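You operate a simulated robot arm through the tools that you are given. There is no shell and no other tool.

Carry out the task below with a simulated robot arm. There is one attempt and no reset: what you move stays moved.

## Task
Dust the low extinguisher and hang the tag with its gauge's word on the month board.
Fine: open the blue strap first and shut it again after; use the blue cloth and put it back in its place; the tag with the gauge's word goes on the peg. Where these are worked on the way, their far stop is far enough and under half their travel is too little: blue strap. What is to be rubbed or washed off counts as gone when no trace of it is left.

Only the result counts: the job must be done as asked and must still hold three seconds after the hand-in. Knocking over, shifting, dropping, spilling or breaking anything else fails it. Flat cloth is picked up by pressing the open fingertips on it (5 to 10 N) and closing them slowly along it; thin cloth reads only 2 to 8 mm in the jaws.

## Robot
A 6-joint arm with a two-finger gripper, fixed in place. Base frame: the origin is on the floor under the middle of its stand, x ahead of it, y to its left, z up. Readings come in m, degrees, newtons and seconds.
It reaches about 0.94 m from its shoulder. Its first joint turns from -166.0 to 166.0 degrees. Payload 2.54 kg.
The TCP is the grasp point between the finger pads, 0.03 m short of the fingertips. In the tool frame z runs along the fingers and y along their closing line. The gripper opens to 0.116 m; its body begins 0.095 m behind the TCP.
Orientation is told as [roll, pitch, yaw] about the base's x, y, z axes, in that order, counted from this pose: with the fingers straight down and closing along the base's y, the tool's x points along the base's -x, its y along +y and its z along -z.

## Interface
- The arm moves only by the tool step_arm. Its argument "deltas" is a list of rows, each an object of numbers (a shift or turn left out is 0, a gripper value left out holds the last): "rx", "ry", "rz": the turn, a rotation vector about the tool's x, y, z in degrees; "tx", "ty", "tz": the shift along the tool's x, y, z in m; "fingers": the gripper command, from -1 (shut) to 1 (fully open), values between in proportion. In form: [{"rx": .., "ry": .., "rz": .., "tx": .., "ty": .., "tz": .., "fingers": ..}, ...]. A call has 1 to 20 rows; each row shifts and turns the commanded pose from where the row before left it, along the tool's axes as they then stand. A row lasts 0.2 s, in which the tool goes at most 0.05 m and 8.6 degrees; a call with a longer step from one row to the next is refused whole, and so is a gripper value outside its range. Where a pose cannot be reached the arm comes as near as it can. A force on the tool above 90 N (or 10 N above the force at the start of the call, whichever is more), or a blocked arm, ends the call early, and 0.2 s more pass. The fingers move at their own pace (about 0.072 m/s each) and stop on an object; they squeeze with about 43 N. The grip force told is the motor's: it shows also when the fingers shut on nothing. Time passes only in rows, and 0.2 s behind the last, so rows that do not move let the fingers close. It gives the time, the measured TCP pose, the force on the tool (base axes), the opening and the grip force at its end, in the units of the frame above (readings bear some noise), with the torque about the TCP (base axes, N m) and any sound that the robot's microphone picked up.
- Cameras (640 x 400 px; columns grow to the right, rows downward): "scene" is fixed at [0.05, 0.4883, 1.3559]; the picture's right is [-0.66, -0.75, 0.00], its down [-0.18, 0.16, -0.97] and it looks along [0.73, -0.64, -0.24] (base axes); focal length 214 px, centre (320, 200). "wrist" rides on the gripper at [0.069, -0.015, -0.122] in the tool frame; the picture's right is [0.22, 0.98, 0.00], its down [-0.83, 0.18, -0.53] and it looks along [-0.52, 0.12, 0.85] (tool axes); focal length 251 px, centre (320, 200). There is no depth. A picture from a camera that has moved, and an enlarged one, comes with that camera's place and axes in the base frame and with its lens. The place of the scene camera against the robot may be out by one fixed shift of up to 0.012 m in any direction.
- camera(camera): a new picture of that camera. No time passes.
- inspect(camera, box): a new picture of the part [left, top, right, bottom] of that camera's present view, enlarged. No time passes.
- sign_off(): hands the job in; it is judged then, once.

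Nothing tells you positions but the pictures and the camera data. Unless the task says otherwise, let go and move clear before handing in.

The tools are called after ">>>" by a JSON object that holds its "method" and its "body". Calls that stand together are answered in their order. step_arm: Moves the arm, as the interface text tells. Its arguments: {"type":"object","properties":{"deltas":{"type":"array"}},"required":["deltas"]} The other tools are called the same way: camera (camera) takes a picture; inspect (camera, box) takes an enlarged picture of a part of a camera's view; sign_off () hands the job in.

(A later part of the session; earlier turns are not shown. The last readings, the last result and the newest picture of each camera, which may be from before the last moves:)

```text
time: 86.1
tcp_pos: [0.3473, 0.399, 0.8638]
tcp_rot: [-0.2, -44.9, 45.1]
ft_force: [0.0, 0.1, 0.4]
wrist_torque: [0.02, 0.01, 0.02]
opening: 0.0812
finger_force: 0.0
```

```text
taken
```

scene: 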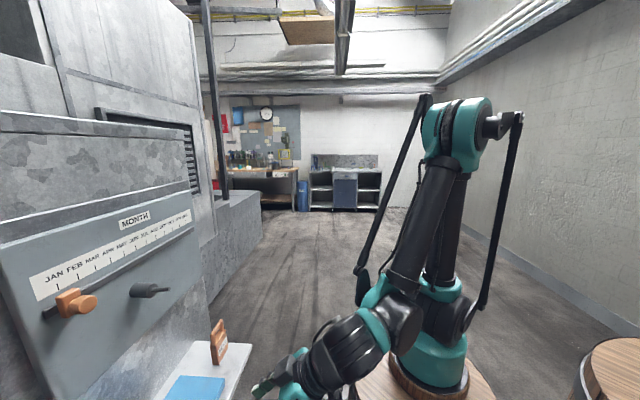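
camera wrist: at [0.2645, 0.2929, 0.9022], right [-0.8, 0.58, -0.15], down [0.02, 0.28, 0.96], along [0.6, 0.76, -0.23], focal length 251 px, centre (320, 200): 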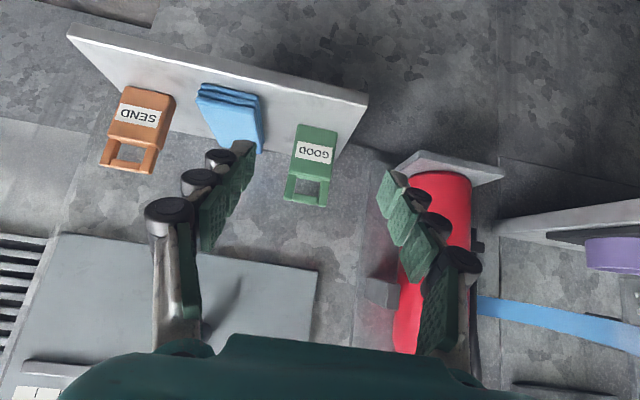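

>>> {"method": "inspect", "body": {"camera": "wrist", "box": [270, 100, 360, 220]}}

>>> {"method": "inspect", "body": {"camera": "wrist", "box": [60, 20, 380, 220]}}

>>> {"method": "inspect", "body": {"camera": "scene", "box": [100, 240, 260, 400]}}

```text
3.33 times, centred on (315, 160) of wrist
camera zoom: at [0.2645, 0.2929, 0.9022], right [-0.8, 0.58, -0.15], down [0.02, 0.28, 0.96], along [0.6, 0.76, -0.23], focal length 838 px, centre (337, 333)
```

zoom: 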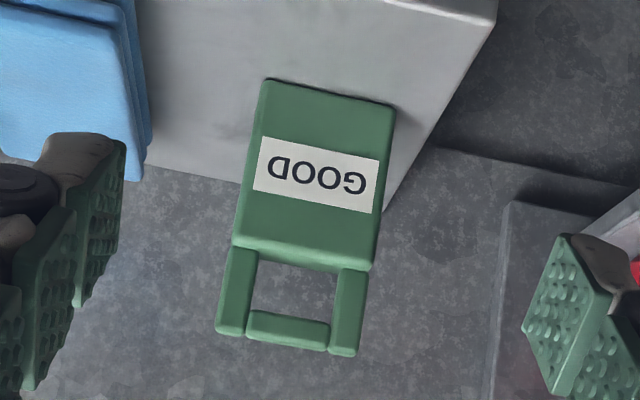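

```text
2.00 times, centred on (220, 120) of wrist
camera zoom: at [0.2645, 0.2929, 0.9022], right [-0.8, 0.58, -0.15], down [0.02, 0.28, 0.96], along [0.6, 0.76, -0.23], focal length 503 px, centre (520, 360)
```

zoom: 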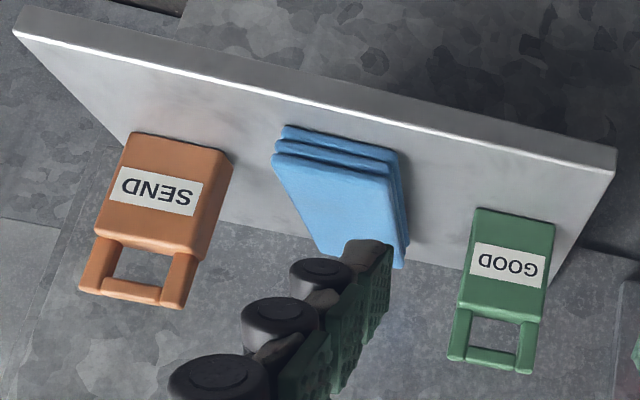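

```text
2.50 times, centred on (180, 320) of scene
camera zoom: at [0.05, 0.4883, 1.3559], right [-0.66, -0.75, 0.0], down [-0.18, 0.16, -0.97], along [0.73, -0.64, -0.24], focal length 536 px, centre (670, -100)
```

zoom: 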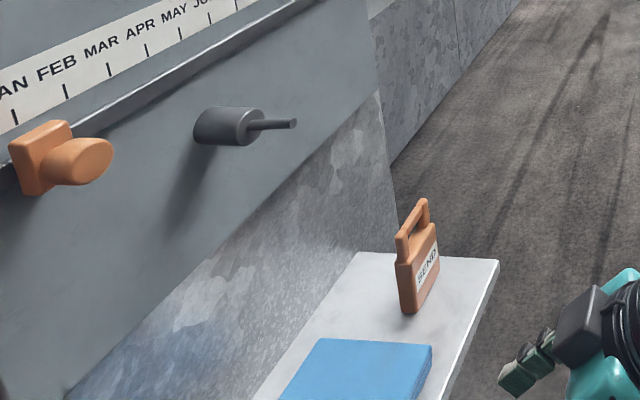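

The GOOD tag stands upright, about 54 mm wide with its centre at l≈0.039, the body top at z≈0.80 and the loop top at z≈0.83. I'll approach it diagonally with the fingers on each side.

>>> {"method": "step_arm", "body": {"deltas": [{"tx": -0.0232, "ty": 0.001, "tz": 0.0307}, {"tx": -0.0232, "ty": 0.001, "tz": 0.0307}, {"tx": -0.0232, "ty": 0.001, "tz": 0.0307}]}}

>>> {"method": "camera", "body": {"camera": "wrist"}}

>>> {"method": "inspect", "body": {"camera": "wrist", "box": [220, 60, 430, 230]}}

```text
time: 86.9
tcp_pos: [0.4274, 0.4822, 0.8497]
tcp_rot: [-0.2, -45.0, 45.3]
ft_force: [-0.1, -0.1, -0.2]
wrist_torque: [0.01, -0.01, 0.01]
opening: 0.081
finger_force: 0.1
```

```text
taken
camera wrist: at [0.3429, 0.3759, 0.8871], right [-0.8, 0.58, -0.15], down [0.02, 0.28, 0.96], along [0.6, 0.77, -0.23], focal length 251 px, centre (320, 200)
```

wrist: 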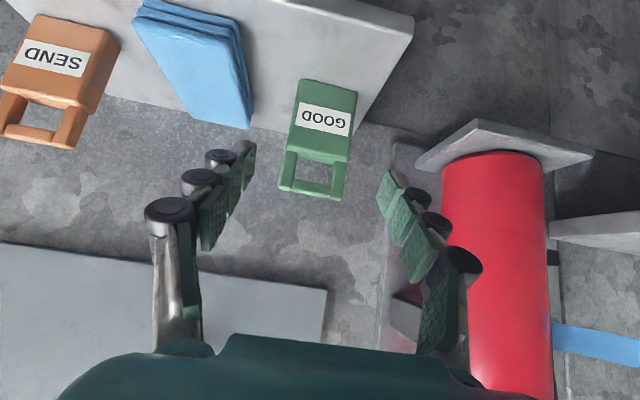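

```text
2.35 times, centred on (325, 145) of wrist
camera zoom: at [0.3429, 0.3759, 0.8871], right [-0.8, 0.58, -0.15], down [0.02, 0.28, 0.96], along [0.6, 0.77, -0.23], focal length 592 px, centre (308, 329)
```

zoom: 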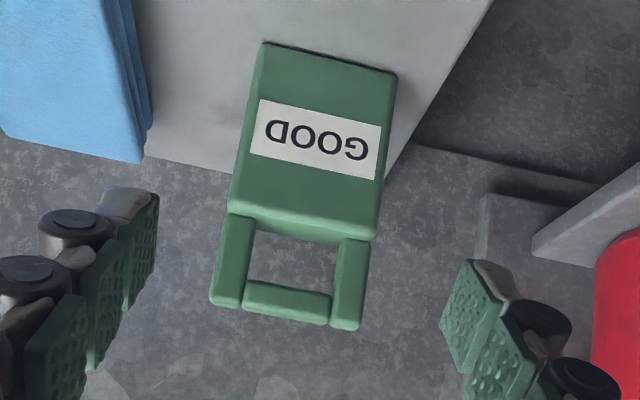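

>>> {"method": "step_arm", "body": {"deltas": [{"tz": 0.04}, {"tz": 0.04}, {"tz": 0.02}, {"tz": 0.0155}]}}

>>> {"method": "camera", "body": {"camera": "wrist"}}

```text
time: 87.9
tcp_pos: [0.4854, 0.5405, 0.7664]
tcp_rot: [-0.2, -45.0, 45.2]
ft_force: [-0.1, -0.1, 0.3]
wrist_torque: [0.06, 0.0, -0.01]
opening: 0.0812
finger_force: 0.0
```

```text
taken
camera wrist: at [0.4007, 0.4335, 0.8044], right [-0.8, 0.58, -0.15], down [0.02, 0.28, 0.96], along [0.6, 0.76, -0.23], focal length 251 px, centre (320, 200)
```

wrist: 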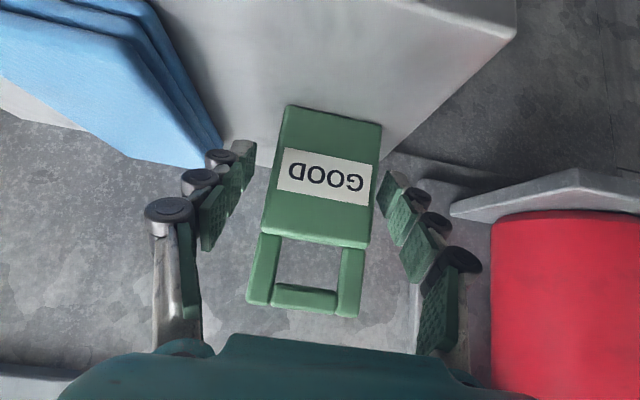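

The fingers straddle the tag evenly. I'll close on it.

>>> {"method": "step_arm", "body": {"deltas": [{"fingers": 0.25}, {"fingers": 0.1}, {"fingers": 0.0}, {"fingers": -0.1}, {"fingers": -0.2}, {"fingers": -0.2}]}}

>>> {"method": "camera", "body": {"camera": "wrist"}}

```text
time: 89.3
tcp_pos: [0.4851, 0.5406, 0.7664]
tcp_rot: [-0.2, -45.0, 45.2]
ft_force: [-0.1, -0.5, 2.9]
wrist_torque: [-0.01, 0.02, -0.04]
opening: 0.0586
finger_force: 42.7
```

```text
taken
camera wrist: at [0.4005, 0.4335, 0.8047], right [-0.8, 0.58, -0.15], down [0.02, 0.28, 0.96], along [0.6, 0.76, -0.23], focal length 251 px, centre (320, 200)
```

wrist: 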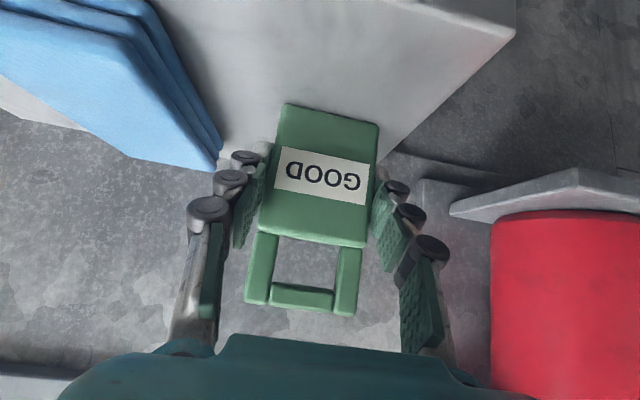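

The tag is held at 59 mm. I'll lift it, back away from the shelf, and bring it in front of the peg.

>>> {"method": "step_arm", "body": {"deltas": [{"tx": -0.0177, "tz": -0.0177}, {"tx": -0.0177, "tz": -0.0177}, {"tx": 0.0012, "tz": -0.0436}, {"tx": 0.0012, "tz": -0.0436}, {"tx": 0.0012, "tz": -0.0436}, {"tx": -0.0159, "ty": -0.0281, "tz": -0.0159}, {"tx": -0.0159, "ty": -0.0281, "tz": -0.0159}, {"tx": -0.0159, "ty": -0.0281, "tz": -0.0159}, {"tx": -0.0159, "ty": -0.0281, "tz": -0.0159}]}}

>>> {"method": "camera", "body": {"camera": "wrist"}}

>>> {"method": "camera", "body": {"camera": "scene"}}

```text
time: 91.3
tcp_pos: [0.497, 0.3935, 0.9976]
tcp_rot: [-0.2, -45.0, 45.3]
ft_force: [0.1, 0.2, -0.7]
wrist_torque: [-0.04, 0.01, -0.02]
opening: 0.0586
finger_force: 42.6
```

```text
taken
camera wrist: at [0.412, 0.2875, 1.0348], right [-0.8, 0.58, -0.15], down [0.02, 0.28, 0.96], along [0.6, 0.77, -0.23], focal length 251 px, centre (320, 200)
```

wrist: 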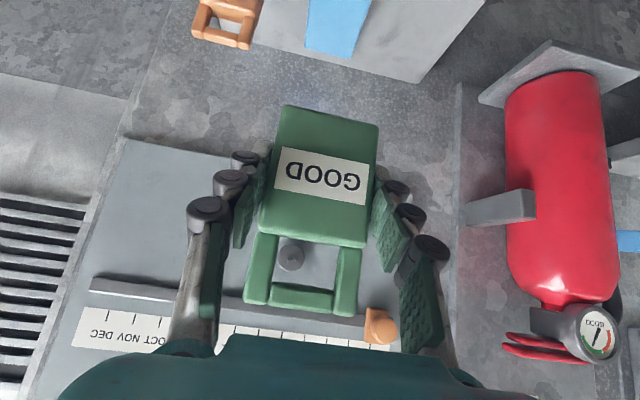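

```text
taken
```

scene: 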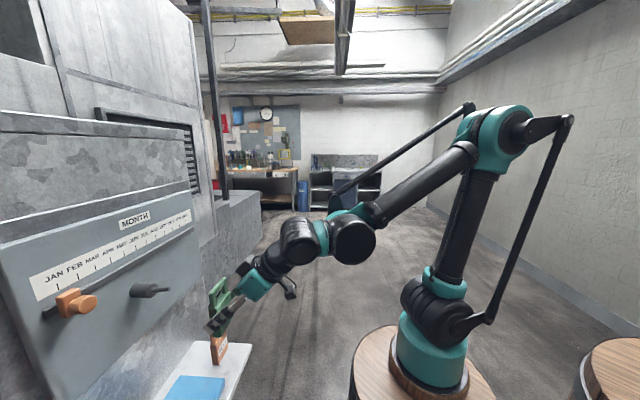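

>>> {"method": "inspect", "body": {"camera": "wrist", "box": [230, 200, 390, 320]}}

>>> {"method": "inspect", "body": {"camera": "scene", "box": [110, 250, 270, 370]}}

```text
3.33 times, centred on (310, 260) of wrist
camera zoom: at [0.412, 0.2875, 1.0348], right [-0.8, 0.58, -0.15], down [0.02, 0.28, 0.96], along [0.6, 0.77, -0.23], focal length 838 px, centre (353, 0)
```

zoom: 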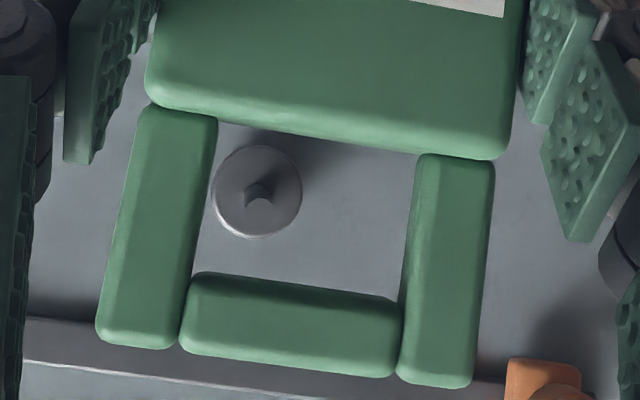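

```text
3.33 times, centred on (190, 310) of scene
camera zoom: at [0.05, 0.4883, 1.3559], right [-0.66, -0.75, 0.0], down [-0.18, 0.16, -0.97], along [0.73, -0.64, -0.24], focal length 715 px, centre (753, -167)
```

zoom: 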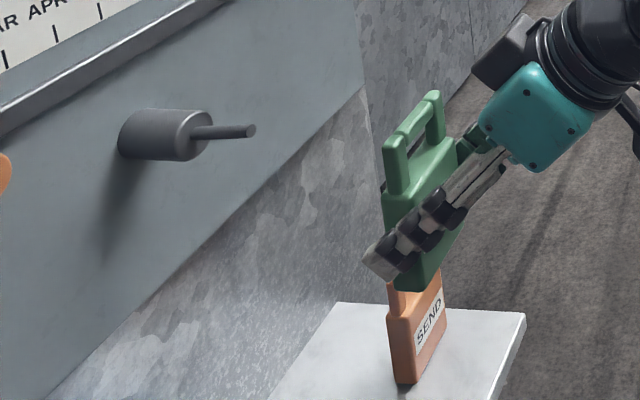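

The peg shows through the tag's loop and is nearly centred in it (peg axis l≈−0.075, z≈1.037). I'll push straight toward the wall to thread it.

>>> {"method": "step_arm", "body": {"deltas": [{"tx": -0.0177, "ty": -0.0015, "tz": 0.0177}, {"tx": -0.0177, "tz": 0.0177}, {"tx": -0.0177, "tz": 0.0177}, {"tx": -0.0177, "tz": 0.0177}]}}

>>> {"method": "camera", "body": {"camera": "wrist"}}

>>> {"method": "inspect", "body": {"camera": "wrist", "box": [230, 200, 390, 320]}}

>>> {"method": "inspect", "body": {"camera": "scene", "box": [90, 240, 250, 360]}}

```text
time: 92.3
tcp_pos: [0.5676, 0.4632, 0.9972]
tcp_rot: [-0.1, -45.0, 45.2]
ft_force: [0.1, -0.8, -1.6]
wrist_torque: [0.02, 0.04, 0.0]
opening: 0.0584
finger_force: 42.6
```

```text
taken
camera wrist: at [0.4843, 0.3573, 1.0347], right [-0.8, 0.58, -0.15], down [0.02, 0.28, 0.96], along [0.6, 0.77, -0.23], focal length 251 px, centre (320, 200)
```

wrist: 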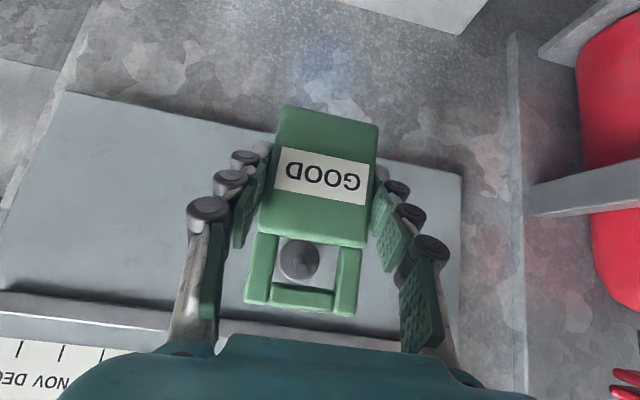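

```text
3.33 times, centred on (310, 260) of wrist
camera zoom: at [0.4843, 0.3573, 1.0347], right [-0.8, 0.58, -0.15], down [0.02, 0.28, 0.96], along [0.6, 0.77, -0.23], focal length 838 px, centre (353, 0)
```

zoom: 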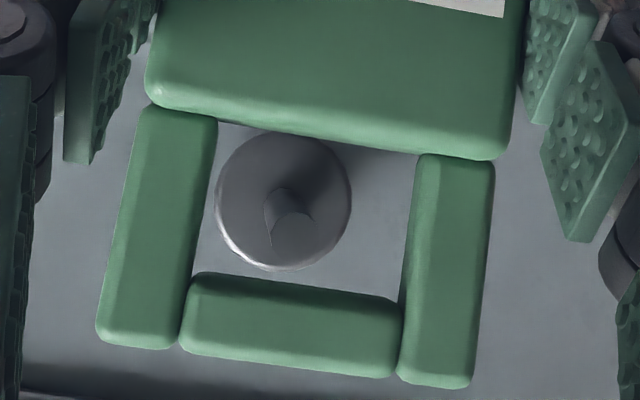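

```text
3.33 times, centred on (170, 300) of scene
camera zoom: at [0.05, 0.4883, 1.3559], right [-0.66, -0.75, 0.0], down [-0.18, 0.16, -0.97], along [0.73, -0.64, -0.24], focal length 715 px, centre (820, -133)
```

zoom: 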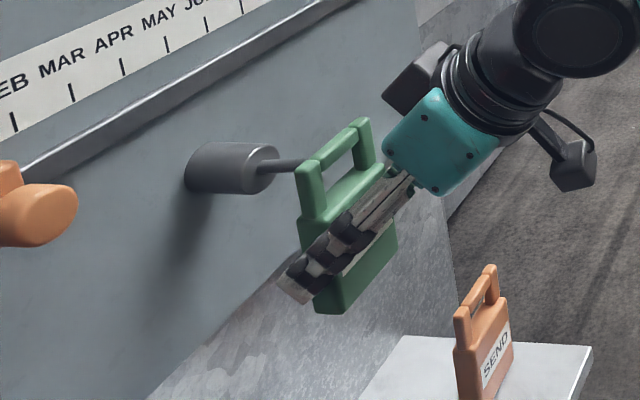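

>>> {"method": "step_arm", "body": {"deltas": [{"tx": -0.0021, "ty": -0.0005, "tz": -0.0021}, {"tx": -0.0071, "tz": 0.0071}, {"tx": -0.0071, "tz": 0.0071}]}}

>>> {"method": "inspect", "body": {"camera": "wrist", "box": [230, 200, 390, 320]}}

>>> {"method": "inspect", "body": {"camera": "scene", "box": [90, 240, 250, 360]}}

```text
time: 93.1
tcp_pos: [0.5833, 0.4774, 1.0003]
tcp_rot: [-0.1, -44.9, 45.2]
ft_force: [0.8, 0.3, -0.1]
wrist_torque: [-0.03, -0.01, -0.03]
opening: 0.0585
finger_force: 43.3
```

```text
3.33 times, centred on (310, 260) of wrist
camera zoom: at [0.499, 0.3709, 1.0378], right [-0.8, 0.58, -0.15], down [0.02, 0.28, 0.96], along [0.6, 0.76, -0.23], focal length 838 px, centre (353, 0)
```

zoom: 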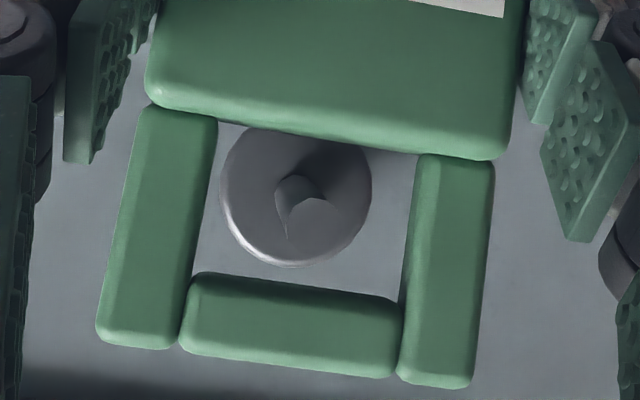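

```text
3.33 times, centred on (170, 300) of scene
camera zoom: at [0.05, 0.4883, 1.3559], right [-0.66, -0.75, 0.0], down [-0.18, 0.16, -0.97], along [0.73, -0.64, -0.24], focal length 715 px, centre (820, -133)
```

zoom: 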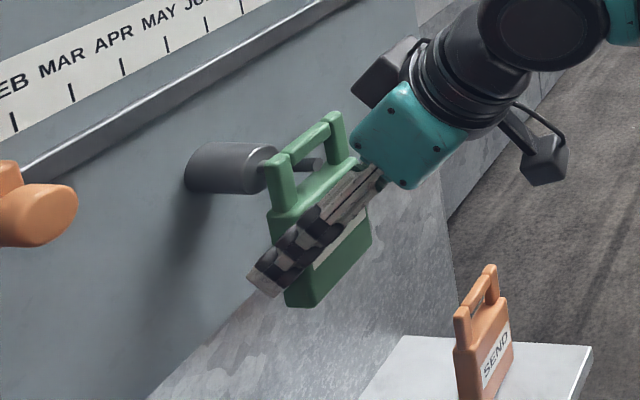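

>>> {"method": "step_arm", "body": {"deltas": [{"tx": -0.0035, "tz": 0.0035}, {"tx": -0.0035, "tz": 0.0035}]}}

>>> {"method": "inspect", "body": {"camera": "wrist", "box": [230, 200, 390, 320]}}

>>> {"method": "inspect", "body": {"camera": "scene", "box": [110, 260, 190, 320]}}

```text
time: 93.7
tcp_pos: [0.5902, 0.4844, 1.0003]
tcp_rot: [-0.1, -45.0, 45.1]
ft_force: [0.9, -0.1, -0.2]
wrist_torque: [0.01, 0.0, -0.03]
opening: 0.0586
finger_force: 43.5
```

```text
3.33 times, centred on (310, 260) of wrist
camera zoom: at [0.5061, 0.3783, 1.0379], right [-0.8, 0.58, -0.15], down [0.02, 0.28, 0.96], along [0.6, 0.76, -0.23], focal length 838 px, centre (353, 0)
```

zoom: 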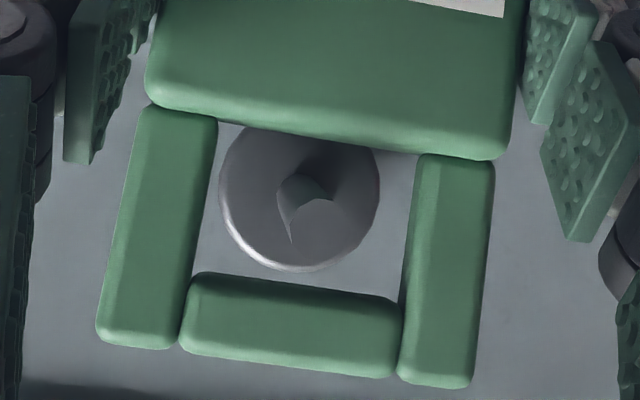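

```text
6.67 times, centred on (150, 290) of scene
camera zoom: at [0.05, 0.4883, 1.3559], right [-0.66, -0.75, 0.0], down [-0.18, 0.16, -0.97], along [0.73, -0.64, -0.24], focal length 1430 px, centre (1453, -400)
```

zoom: 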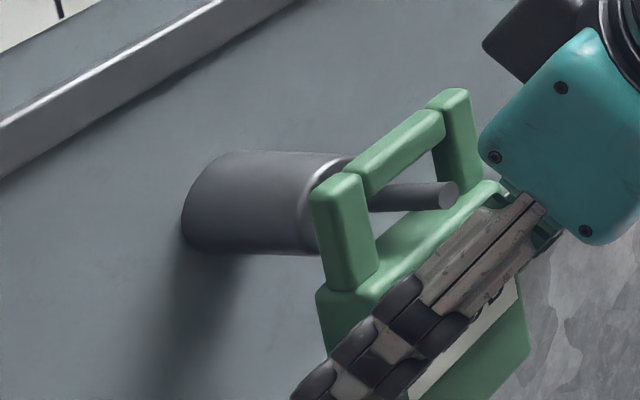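

The rod is through the loop. I'll lower the tag in small steps until its bar rests on the rod.

>>> {"method": "step_arm", "body": {"deltas": [{"tx": 0.0014, "tz": 0.0014}, {"tx": 0.0014, "tz": 0.0014}]}}

>>> {"method": "step_arm", "body": {"deltas": [{"tx": 0.0007, "tz": 0.0007}, {"tx": 0.0007, "tz": 0.0007}]}}

>>> {"method": "inspect", "body": {"camera": "wrist", "box": [230, 200, 390, 320]}}

```text
time: 94.3
tcp_pos: [0.5897, 0.4835, 0.9948]
tcp_rot: [-0.1, -44.9, 45.2]
ft_force: [0.0, 0.1, -0.7]
wrist_torque: [0.01, -0.02, 0.01]
opening: 0.0586
finger_force: 43.4
```

```text
time: 94.9
tcp_pos: [0.5905, 0.4841, 0.9948]
tcp_rot: [-0.2, -44.9, 45.2]
ft_force: [-0.8, 0.4, 1.3]
wrist_torque: [0.04, 0.01, 0.01]
opening: 0.0586
finger_force: 42.6
```

```text
3.33 times, centred on (310, 260) of wrist
camera zoom: at [0.506, 0.3778, 1.0316], right [-0.8, 0.58, -0.15], down [0.02, 0.28, 0.96], along [0.6, 0.76, -0.23], focal length 838 px, centre (353, 0)
```

zoom: 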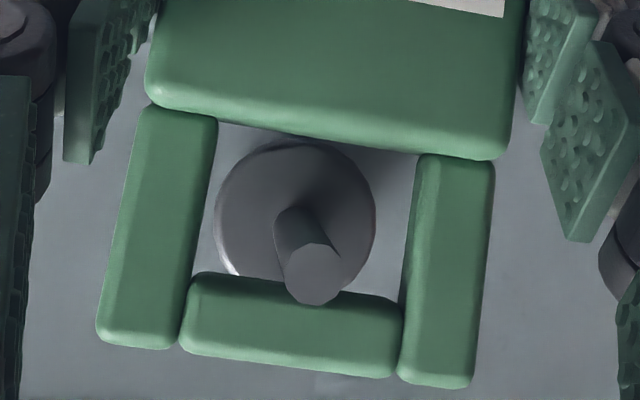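

>>> {"method": "step_arm", "body": {"deltas": [{"tx": 0.0007, "tz": 0.0007}, {"tx": 0.0007, "tz": 0.0007}]}}

>>> {"method": "inspect", "body": {"camera": "scene", "box": [110, 260, 190, 320]}}

```text
time: 95.5
tcp_pos: [0.5899, 0.4837, 0.9937]
tcp_rot: [-0.2, -45.3, 45.2]
ft_force: [3.0, 1.4, 30.1]
wrist_torque: [-0.09, 0.18, 0.04]
opening: 0.0586
finger_force: 42.9
```

```text
6.67 times, centred on (150, 290) of scene
camera zoom: at [0.05, 0.4883, 1.3559], right [-0.66, -0.75, 0.0], down [-0.18, 0.16, -0.97], along [0.73, -0.64, -0.24], focal length 1430 px, centre (1453, -400)
```

zoom: 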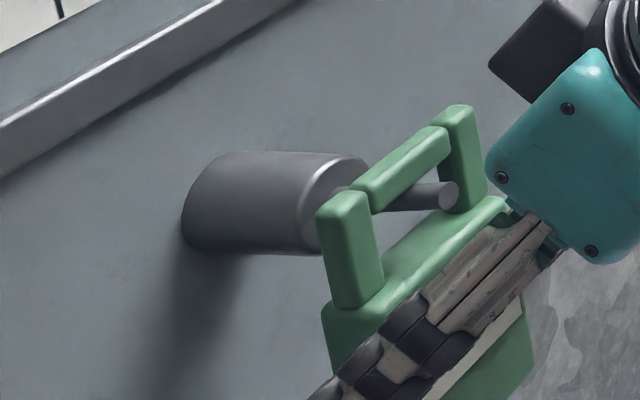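

The bar is bearing on the rod (30 N). I'll ease up and release gently.

>>> {"method": "step_arm", "body": {"deltas": [{"tx": -0.0005, "tz": -0.0005}, {"fingers": 0.05}, {"fingers": 0.1}, {"fingers": 0.2}, {"fingers": 0.35}, {"fingers": 0.45}, {"fingers": 0.45}]}}

>>> {"method": "camera", "body": {"camera": "wrist"}}

>>> {"method": "inspect", "body": {"camera": "scene", "box": [90, 240, 250, 360]}}

```text
time: 97.1
tcp_pos: [0.5898, 0.4836, 0.9923]
tcp_rot: [-0.2, -45.0, 45.1]
ft_force: [-0.1, -0.3, 0.4]
wrist_torque: [0.03, 0.0, -0.01]
opening: 0.0841
finger_force: 0.1
```

```text
taken
camera wrist: at [0.5057, 0.378, 1.0305], right [-0.8, 0.58, -0.15], down [0.02, 0.28, 0.96], along [0.6, 0.76, -0.23], focal length 251 px, centre (320, 200)
```

wrist: 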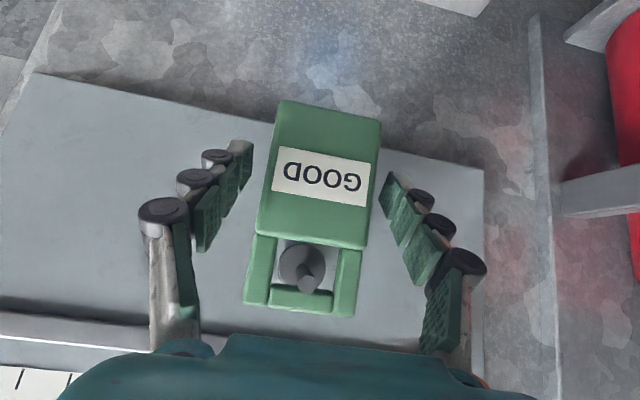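

```text
3.33 times, centred on (170, 300) of scene
camera zoom: at [0.05, 0.4883, 1.3559], right [-0.66, -0.75, 0.0], down [-0.18, 0.16, -0.97], along [0.73, -0.64, -0.24], focal length 715 px, centre (820, -133)
```

zoom: 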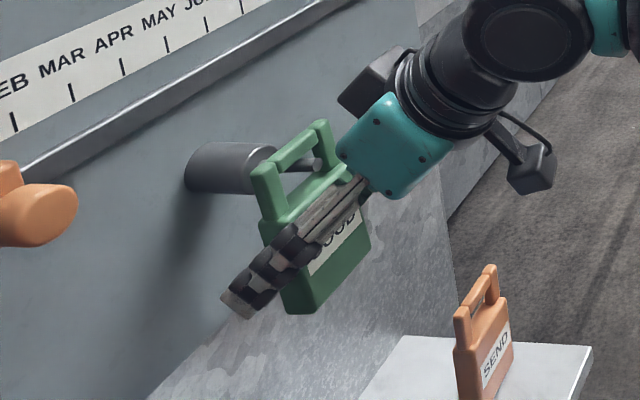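

The tag hangs freely on the peg. I'll retreat along the finger axis.

>>> {"method": "step_arm", "body": {"deltas": [{"tz": -0.02}, {"tz": -0.03}, {"tz": -0.04}, {"tz": -0.04}, {"tx": 0.03, "tz": -0.03}]}}

>>> {"method": "camera", "body": {"camera": "wrist"}}

>>> {"method": "inspect", "body": {"camera": "scene", "box": [90, 240, 250, 400]}}

```text
time: 98.3
tcp_pos: [0.4954, 0.3868, 1.084]
tcp_rot: [-0.2, -45.0, 45.2]
ft_force: [0.3, 0.5, 0.1]
wrist_torque: [-0.05, 0.01, -0.04]
opening: 0.0839
finger_force: 0.0
```

```text
taken
camera wrist: at [0.4107, 0.2822, 1.1219], right [-0.8, 0.58, -0.15], down [0.02, 0.28, 0.96], along [0.6, 0.76, -0.23], focal length 251 px, centre (320, 200)
```

wrist: 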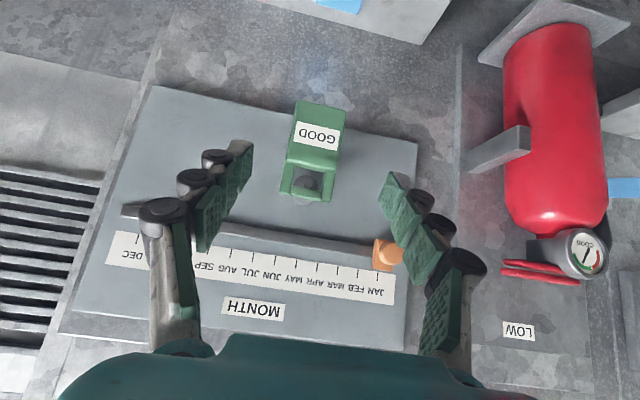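

```text
2.50 times, centred on (170, 320) of scene
camera zoom: at [0.05, 0.4883, 1.3559], right [-0.66, -0.75, 0.0], down [-0.18, 0.16, -0.97], along [0.73, -0.64, -0.24], focal length 536 px, centre (695, -100)
```

zoom: 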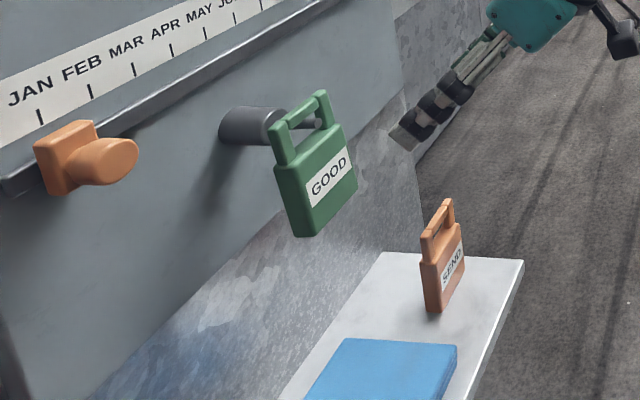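

The GOOD tag hangs on the peg, with the SEND tag and cloth undisturbed. Now I'll close the fingers and move left to swing the strap shut.

>>> {"method": "step_arm", "body": {"deltas": [{"tx": 0.0283, "tz": -0.0283, "fingers": -1}, {"tx": 0.0283, "tz": -0.0283}, {"tx": 0.0283, "tz": -0.0283}, {"ty": 0.046}, {"ty": 0.046}, {"ty": 0.046}, {"ty": 0.046}, {"ty": 0.046}, {"ty": 0.046}, {"ty": 0.046}, {"ty": 0.046}, {"ty": 0.046}, {"ty": 0.046}, {"ty": 0.046}, {"ty": 0.046}, {"ty": 0.046}]}}

>>> {"method": "camera", "body": {"camera": "wrist"}}

```text
time: 101.7
tcp_pos: [-0.0138, 0.7249, 1.0851]
tcp_rot: [-0.1, -45.1, 45.1]
ft_force: [-0.2, -0.7, 0.9]
wrist_torque: [0.0, 0.03, 0.03]
opening: 0.0002
finger_force: 29.0
```

```text
taken
camera wrist: at [-0.0972, 0.6201, 1.1224], right [-0.8, 0.58, -0.15], down [0.02, 0.28, 0.96], along [0.6, 0.76, -0.23], focal length 251 px, centre (320, 200)
```

wrist: 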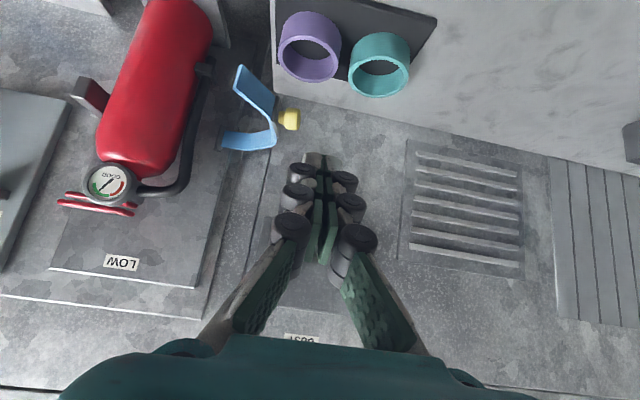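

>>> {"method": "step_arm", "body": {"deltas": [{"ty": 0.03}, {"tx": -0.0063, "tz": 0.0402}, {"tx": -0.0063, "tz": 0.0402}, {"tx": -0.0063, "tz": 0.0402}, {"tx": -0.0063, "tz": 0.0402}]}}

>>> {"method": "camera", "body": {"camera": "wrist"}}

```text
time: 102.9
tcp_pos: [0.0588, 0.841, 0.9876]
tcp_rot: [-0.2, -45.1, 45.2]
ft_force: [-0.1, -0.4, -0.5]
wrist_torque: [0.01, 0.0, 0.0]
opening: 0.0
finger_force: 28.7
```

```text
taken
camera wrist: at [-0.0255, 0.7355, 1.0252], right [-0.8, 0.58, -0.15], down [0.02, 0.28, 0.96], along [0.6, 0.77, -0.23], focal length 251 px, centre (320, 200)
```

wrist: 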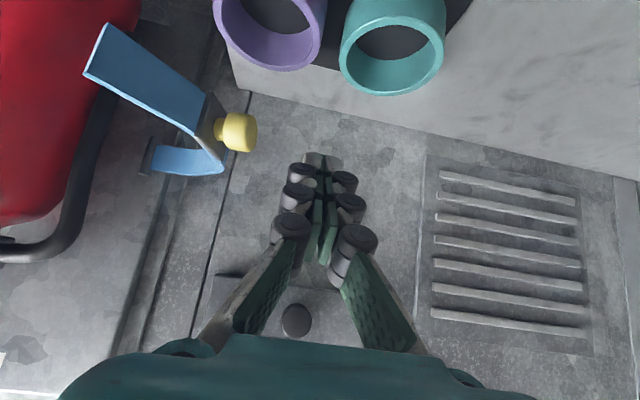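

>>> {"method": "step_arm", "body": {"deltas": [{"tx": -0.006, "tz": 0.039}, {"tx": -0.006, "tz": 0.039}]}}

>>> {"method": "camera", "body": {"camera": "wrist"}}

```text
time: 103.5
tcp_pos: [0.1034, 0.885, 0.941]
tcp_rot: [-0.2, -45.0, 45.1]
ft_force: [-0.7, -1.2, 0.2]
wrist_torque: [0.04, -0.04, 0.01]
opening: 0.0
finger_force: 28.7
```

```text
taken
camera wrist: at [0.02, 0.7797, 0.9787], right [-0.8, 0.58, -0.15], down [0.02, 0.28, 0.96], along [0.6, 0.77, -0.23], focal length 251 px, centre (320, 200)
```

wrist: 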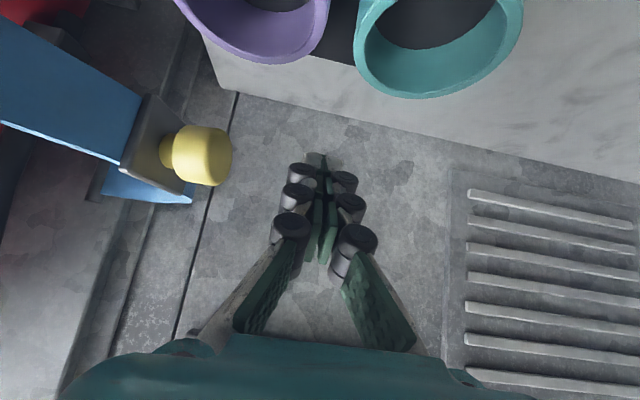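

The fingers are left of the open strap's knob. I'll push right along the closing arc.

>>> {"method": "step_arm", "body": {"deltas": [{"tx": 0.0014, "ty": -0.0163, "tz": -0.0014}, {"tx": 0.0014, "ty": -0.0163, "tz": -0.0014}, {"tx": 0.0018, "ty": -0.0125, "tz": -0.0018}, {"tx": 0.0018, "ty": -0.0125, "tz": -0.0018}, {"tx": 0.0039, "ty": -0.0163, "tz": -0.0039}, {"tx": 0.0039, "ty": -0.0163, "tz": -0.0039}]}}

>>> {"method": "camera", "body": {"camera": "wrist"}}

```text
time: 104.7
tcp_pos: [0.1279, 0.8231, 0.941]
tcp_rot: [0.7, -44.7, 45.7]
ft_force: [-33.6, -3.9, 10.1]
wrist_torque: [-0.13, -0.09, -0.4]
opening: 0.0001
finger_force: 28.1
stopped in row 6: the force on the tool passed its limit at 95 N (the readings are from after the stop); the commanded pose is now the measured one
```

```text
taken
camera wrist: at [0.0471, 0.7155, 0.9788], right [-0.81, 0.57, -0.14], down [0.02, 0.27, 0.96], along [0.58, 0.78, -0.23], focal length 251 px, centre (320, 200)
```

wrist: 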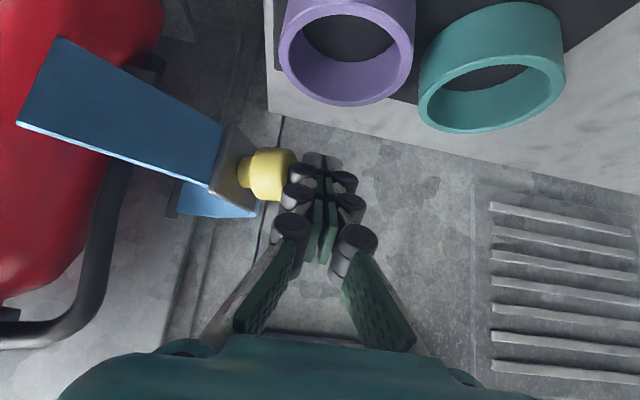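

The push jammed on friction because my path slid across the knob's end. I'll follow the true hinge circle from this contact so it doesn't slide.

>>> {"method": "step_arm", "body": {"deltas": [{"tx": 0.0028, "ty": 0.002, "tz": -0.0028}, {"tx": 0.0043, "ty": -0.0092, "tz": -0.0043}, {"tx": 0.0043, "ty": -0.0092, "tz": -0.0043}]}}

>>> {"method": "camera", "body": {"camera": "wrist"}}

```text
time: 105.5
tcp_pos: [0.1323, 0.8007, 0.9409]
tcp_rot: [0.4, -44.7, 45.6]
ft_force: [-28.7, -5.2, 2.7]
wrist_torque: [-0.07, 0.21, -0.13]
opening: 0.0002
finger_force: 28.5
```

```text
taken
camera wrist: at [0.0508, 0.6932, 0.9784], right [-0.81, 0.57, -0.15], down [0.02, 0.27, 0.96], along [0.59, 0.77, -0.23], focal length 251 px, centre (320, 200)
```

wrist: 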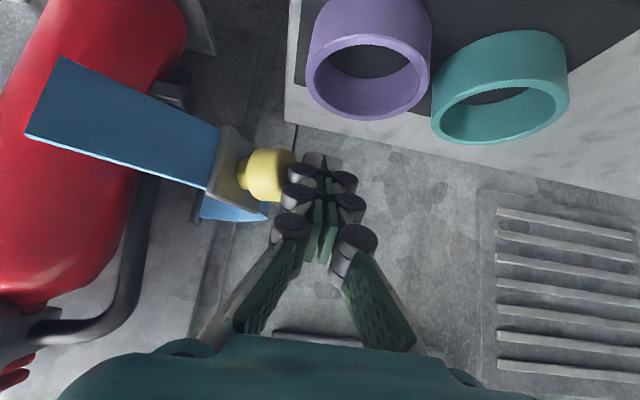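

>>> {"method": "step_arm", "body": {"deltas": [{"tx": 0.0028, "tz": -0.0028}, {"tx": 0.0028, "ty": -0.005, "tz": -0.0028}]}}

```text
time: 106.1
tcp_pos: [0.1341, 0.7912, 0.9403]
tcp_rot: [0.3, -44.8, 45.5]
ft_force: [-1.1, -0.9, 0.2]
wrist_torque: [0.01, 0.01, -0.03]
opening: 0.0002
finger_force: 28.4
```

>>> {"method": "step_arm", "body": {"deltas": [{"tx": 0.0035, "ty": -0.0095, "tz": -0.0035}, {"tx": 0.0035, "ty": -0.0095, "tz": -0.0035}, {"tx": 0.0023, "ty": -0.0101, "tz": -0.0023}]}}

>>> {"method": "camera", "body": {"camera": "wrist"}}

```text
time: 106.9
tcp_pos: [0.1449, 0.7618, 0.9406]
tcp_rot: [0.5, -44.8, 45.6]
ft_force: [-1.0, -0.5, -0.7]
wrist_torque: [0.01, 0.0, 0.0]
opening: 0.0002
finger_force: 28.2
```

```text
taken
camera wrist: at [0.0618, 0.6548, 0.9783], right [-0.81, 0.57, -0.15], down [0.02, 0.27, 0.96], along [0.59, 0.77, -0.23], focal length 251 px, centre (320, 200)
```

wrist: 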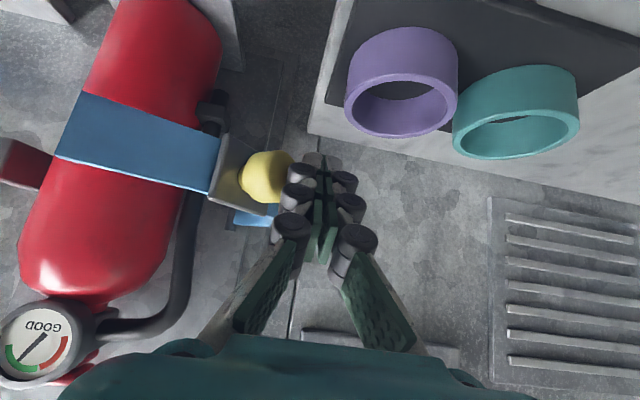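

>>> {"method": "step_arm", "body": {"deltas": [{"tx": 0.0018, "ty": -0.0103, "tz": -0.0018}, {"tx": 0.0018, "ty": -0.0103, "tz": -0.0018}, {"tx": 0.0007, "ty": -0.0105, "tz": -0.0007}, {"tx": 0.0007, "ty": -0.0105, "tz": -0.0007}, {"tx": 0.0007, "ty": -0.0105, "tz": -0.0007}]}}

>>> {"method": "camera", "body": {"camera": "wrist"}}

```text
time: 108.1
tcp_pos: [0.1756, 0.7199, 0.9398]
tcp_rot: [0.4, -44.7, 45.6]
ft_force: [0.8, -0.6, -0.8]
wrist_torque: [-0.01, 0.01, 0.04]
opening: 0.0
finger_force: 28.5
```

```text
taken
camera wrist: at [0.0939, 0.6123, 0.9778], right [-0.81, 0.57, -0.15], down [0.02, 0.27, 0.96], along [0.59, 0.77, -0.23], focal length 251 px, centre (320, 200)
```

wrist: 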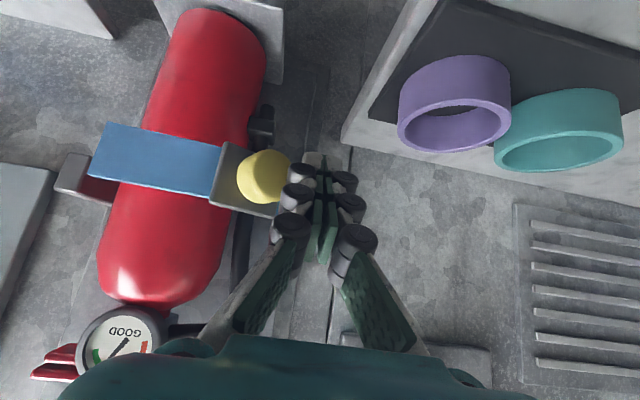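

>>> {"method": "step_arm", "body": {"deltas": [{"tx": -0.0006, "ty": -0.0105, "tz": 0.0006}, {"tx": -0.0006, "ty": -0.0105, "tz": 0.0006}, {"tx": -0.0006, "ty": -0.0105, "tz": 0.0006}, {"tx": -0.0019, "ty": -0.0101, "tz": 0.0019}, {"tx": -0.0019, "ty": -0.0101, "tz": 0.0019}]}}

>>> {"method": "camera", "body": {"camera": "wrist"}}

```text
time: 109.3
tcp_pos: [0.2185, 0.6909, 0.9399]
tcp_rot: [0.6, -44.8, 45.6]
ft_force: [0.5, -0.9, -0.2]
wrist_torque: [-0.02, 0.0, 0.01]
opening: 0.0
finger_force: 28.8
```

```text
taken
camera wrist: at [0.1365, 0.5822, 0.9773], right [-0.81, 0.57, -0.15], down [0.02, 0.27, 0.96], along [0.59, 0.77, -0.23], focal length 251 px, centre (320, 200)
```

wrist: 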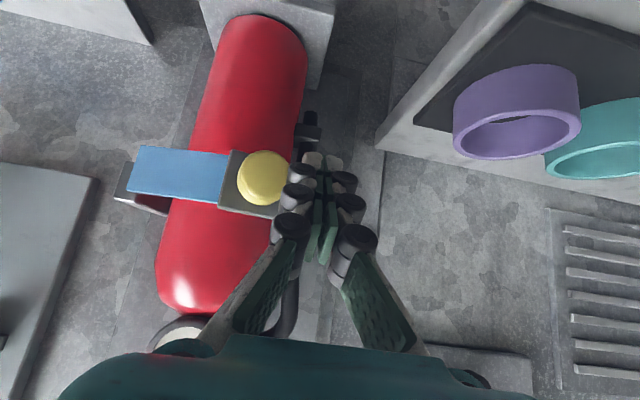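

>>> {"method": "step_arm", "body": {"deltas": [{"tx": -0.0025, "ty": -0.0098, "tz": 0.0025}, {"tx": -0.0032, "ty": -0.0098, "tz": 0.0032}, {"tx": -0.0032, "ty": -0.0098, "tz": 0.0032}]}}

>>> {"method": "camera", "body": {"camera": "wrist"}}

```text
time: 110.1
tcp_pos: [0.2482, 0.6782, 0.9386]
tcp_rot: [0.4, -44.7, 45.4]
ft_force: [0.0, 0.5, -0.3]
wrist_torque: [0.04, 0.0, -0.01]
opening: 0.0
finger_force: 28.6
```

```text
taken
camera wrist: at [0.1661, 0.5709, 0.9772], right [-0.81, 0.57, -0.15], down [0.02, 0.27, 0.96], along [0.59, 0.77, -0.23], focal length 251 px, centre (320, 200)
```

wrist: 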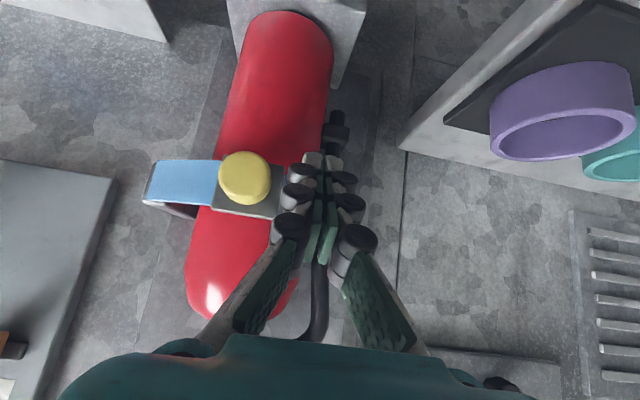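

The strap has swung to the post. I'll nudge the knob a bit more to be sure it's fully seated.

>>> {"method": "inspect", "body": {"camera": "wrist", "box": [120, 120, 300, 240]}}

>>> {"method": "step_arm", "body": {"deltas": [{"tx": -0.0025, "ty": -0.005, "tz": 0.0025}, {"tx": -0.0025, "ty": -0.005, "tz": 0.0025}, {"tx": -0.001, "ty": -0.003, "tz": 0.001}]}}

```text
3.33 times, centred on (210, 180) of wrist
camera zoom: at [0.1661, 0.5709, 0.9772], right [-0.81, 0.57, -0.15], down [0.02, 0.27, 0.96], along [0.59, 0.77, -0.23], focal length 838 px, centre (687, 267)
```

zoom: 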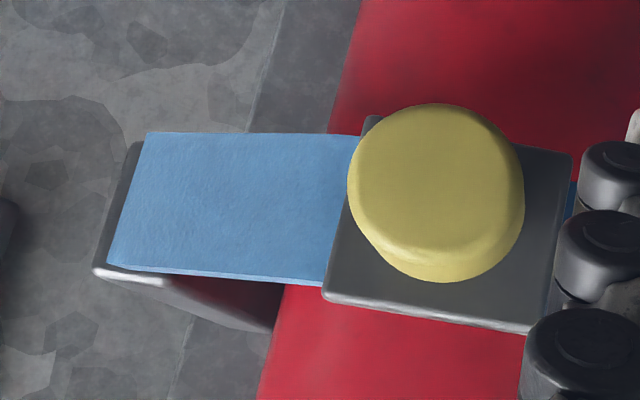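

```text
time: 110.9
tcp_pos: [0.2629, 0.6752, 0.9383]
tcp_rot: [0.5, -44.6, 45.7]
ft_force: [-2.3, 0.1, -0.2]
wrist_torque: [0.02, 0.03, -0.05]
opening: 0.0
finger_force: 28.6
```

>>> {"method": "step_arm", "body": {"deltas": [{"tx": -0.0007, "ty": -0.0018, "tz": 0.0007}, {"tx": -0.0007, "ty": -0.0018, "tz": 0.0007}]}}

>>> {"method": "camera", "body": {"camera": "wrist"}}

```text
time: 111.5
tcp_pos: [0.264, 0.6748, 0.9394]
tcp_rot: [0.6, -44.8, 45.7]
ft_force: [-27.6, 7.3, 1.8]
wrist_torque: [-0.01, 0.01, -0.19]
opening: 0.0
finger_force: 28.4
```

```text
taken
camera wrist: at [0.1825, 0.5676, 0.9772], right [-0.81, 0.57, -0.14], down [0.02, 0.27, 0.96], along [0.59, 0.78, -0.23], focal length 251 px, centre (320, 200)
```

wrist: 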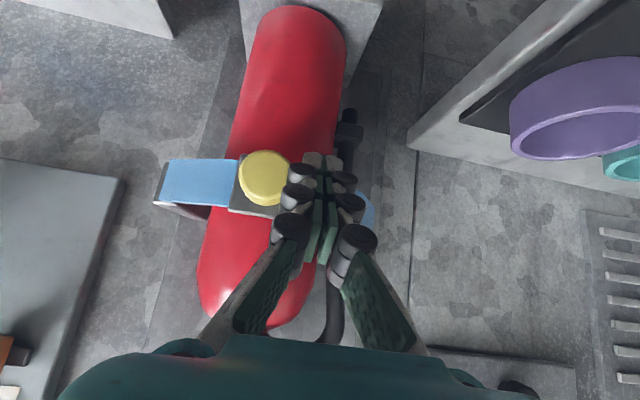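

The knob resists firmly at its closed stop (~28 N). I'll back off and check everything.

>>> {"method": "step_arm", "body": {"deltas": [{"ty": 0.004}, {"ty": 0.01}, {"tz": -0.02}, {"tz": -0.04}, {"tz": -0.045}, {"tz": -0.045}, {"ty": -0.04, "tz": -0.02}, {"ty": -0.04}]}}

>>> {"method": "camera", "body": {"camera": "wrist"}}

>>> {"method": "inspect", "body": {"camera": "wrist", "box": [300, 40, 480, 220]}}

>>> {"method": "camera", "body": {"camera": "scene"}}

```text
time: 113.3
tcp_pos: [0.2324, 0.5425, 1.0592]
tcp_rot: [0.5, -44.7, 45.7]
ft_force: [-0.1, 0.1, -0.4]
wrist_torque: [-0.01, -0.02, -0.04]
opening: 0.0001
finger_force: 28.9
```

```text
taken
camera wrist: at [0.1494, 0.4353, 1.0977], right [-0.81, 0.57, -0.15], down [0.02, 0.27, 0.96], along [0.59, 0.77, -0.23], focal length 251 px, centre (320, 200)
```

wrist: 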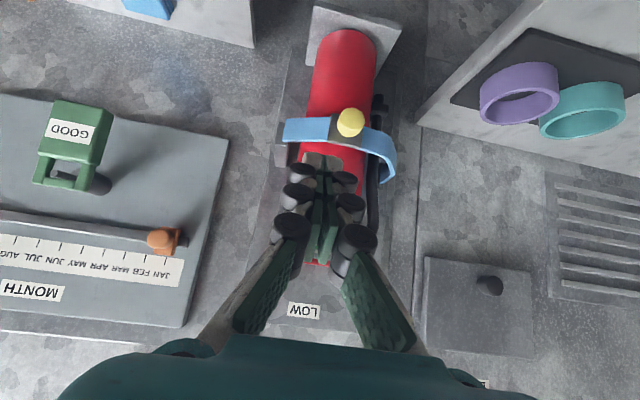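

```text
2.22 times, centred on (390, 130) of wrist
camera zoom: at [0.1494, 0.4353, 1.0977], right [-0.81, 0.57, -0.15], down [0.02, 0.27, 0.96], along [0.59, 0.77, -0.23], focal length 559 px, centre (164, 356)
```

zoom: 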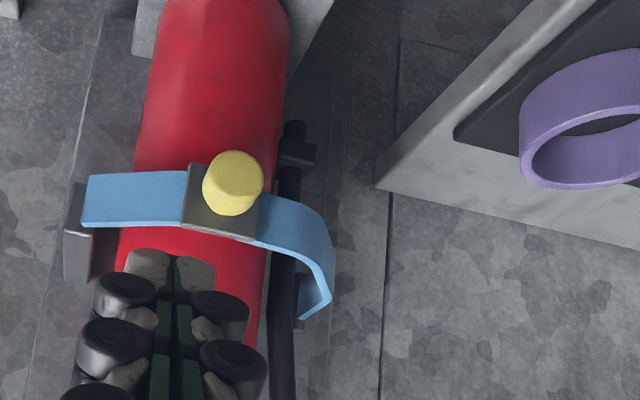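

```text
taken
```

scene: 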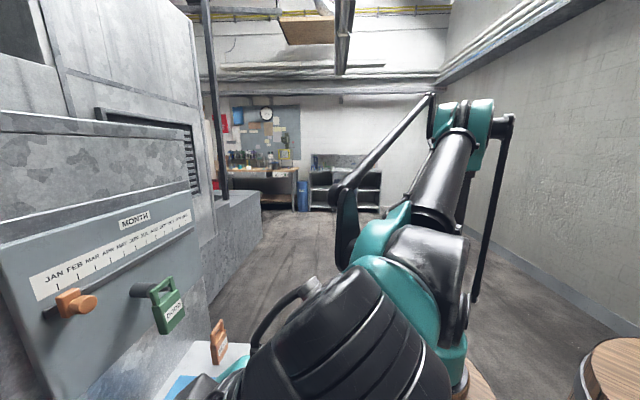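

>>> {"method": "step_arm", "body": {"deltas": [{"tz": -0.045}, {"tz": -0.045}, {"tz": -0.045}, {"tz": -0.04}, {"ty": -0.04}, {"ty": -0.04}, {"ty": -0.03}]}}

>>> {"method": "camera", "body": {"camera": "wrist"}}

>>> {"method": "inspect", "body": {"camera": "wrist", "box": [330, 40, 460, 220]}}

>>> {"method": "inspect", "body": {"camera": "wrist", "box": [100, 0, 340, 190]}}

>>> {"method": "inspect", "body": {"camera": "scene", "box": [60, 240, 260, 400]}}

```text
time: 114.9
tcp_pos: [0.2251, 0.3764, 1.1837]
tcp_rot: [0.5, -44.8, 45.5]
ft_force: [1.4, 0.2, 0.0]
wrist_torque: [-0.02, -0.01, -0.04]
opening: 0.0
finger_force: 28.6
```

```text
taken
camera wrist: at [0.1429, 0.269, 1.2212], right [-0.81, 0.57, -0.15], down [0.02, 0.27, 0.96], along [0.59, 0.77, -0.23], focal length 251 px, centre (320, 200)
```

wrist: 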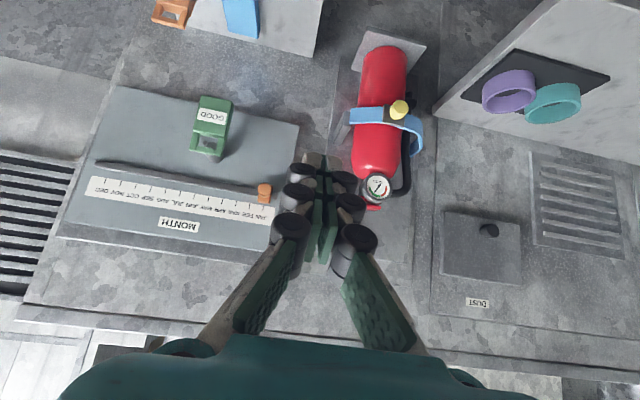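

```text
2.22 times, centred on (395, 130) of wrist
camera zoom: at [0.1429, 0.269, 1.2212], right [-0.81, 0.57, -0.15], down [0.02, 0.27, 0.96], along [0.59, 0.77, -0.23], focal length 559 px, centre (153, 356)
```

zoom: 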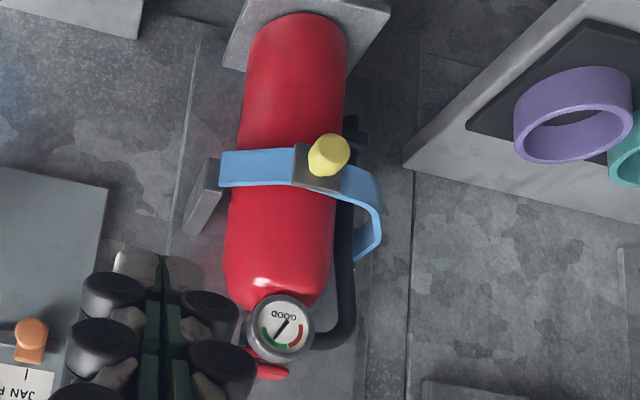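

```text
2.11 times, centred on (220, 95) of wrist
camera zoom: at [0.1429, 0.269, 1.2212], right [-0.81, 0.57, -0.15], down [0.02, 0.27, 0.96], along [0.59, 0.77, -0.23], focal length 529 px, centre (530, 421)
```

zoom: 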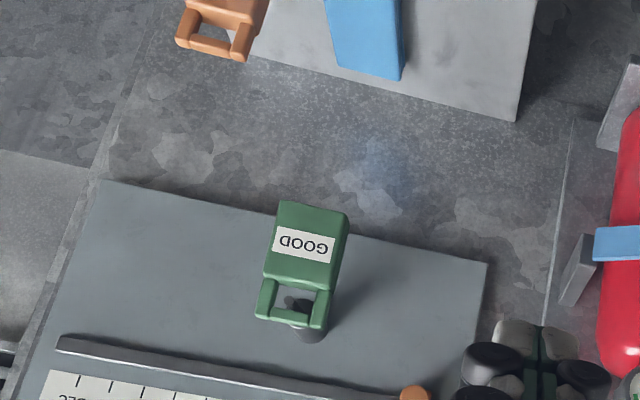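

```text
2.50 times, centred on (160, 320) of scene
camera zoom: at [0.05, 0.4883, 1.3559], right [-0.66, -0.75, 0.0], down [-0.18, 0.16, -0.97], along [0.73, -0.64, -0.24], focal length 536 px, centre (720, -100)
```

zoom: 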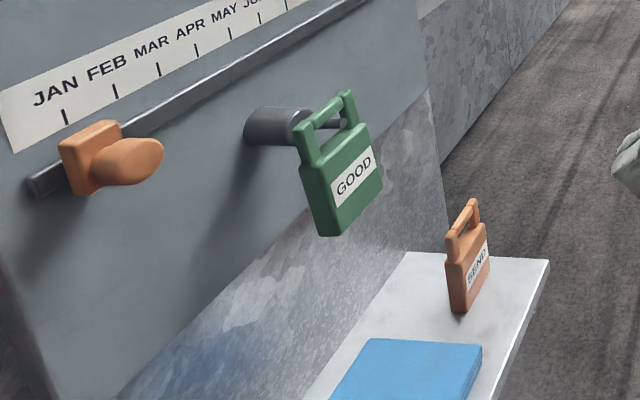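

>>> {"method": "inspect", "body": {"camera": "wrist", "box": [340, 160, 410, 215]}}

>>> {"method": "inspect", "body": {"camera": "wrist", "box": [340, 30, 440, 120]}}

```text
7.27 times, centred on (375, 188) of wrist
camera zoom: at [0.1429, 0.269, 1.2212], right [-0.81, 0.57, -0.15], down [0.02, 0.27, 0.96], along [0.59, 0.77, -0.23], focal length 1829 px, centre (-80, 291)
```

zoom: 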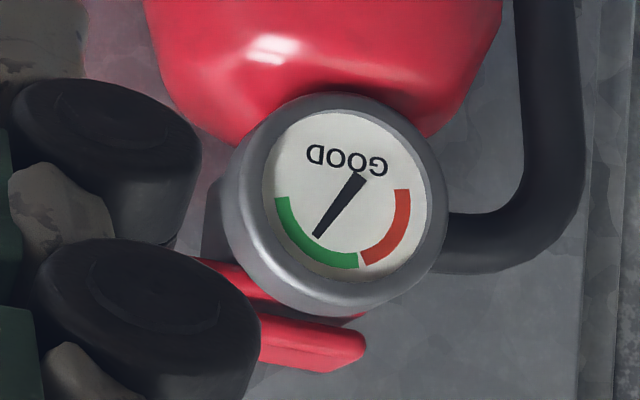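

```text
4.44 times, centred on (390, 75) of wrist
camera zoom: at [0.1429, 0.269, 1.2212], right [-0.81, 0.57, -0.15], down [0.02, 0.27, 0.96], along [0.59, 0.77, -0.23], focal length 1118 px, centre (9, 756)
```

zoom: 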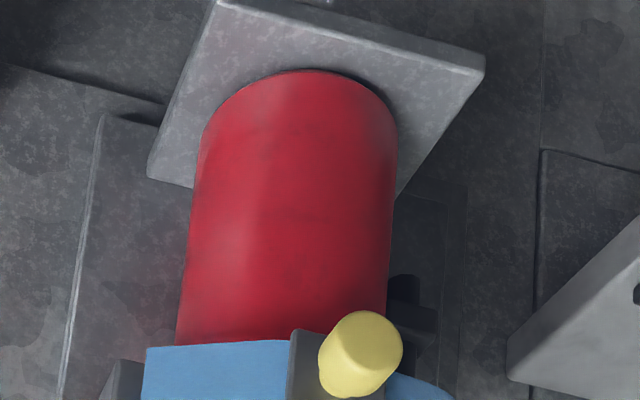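

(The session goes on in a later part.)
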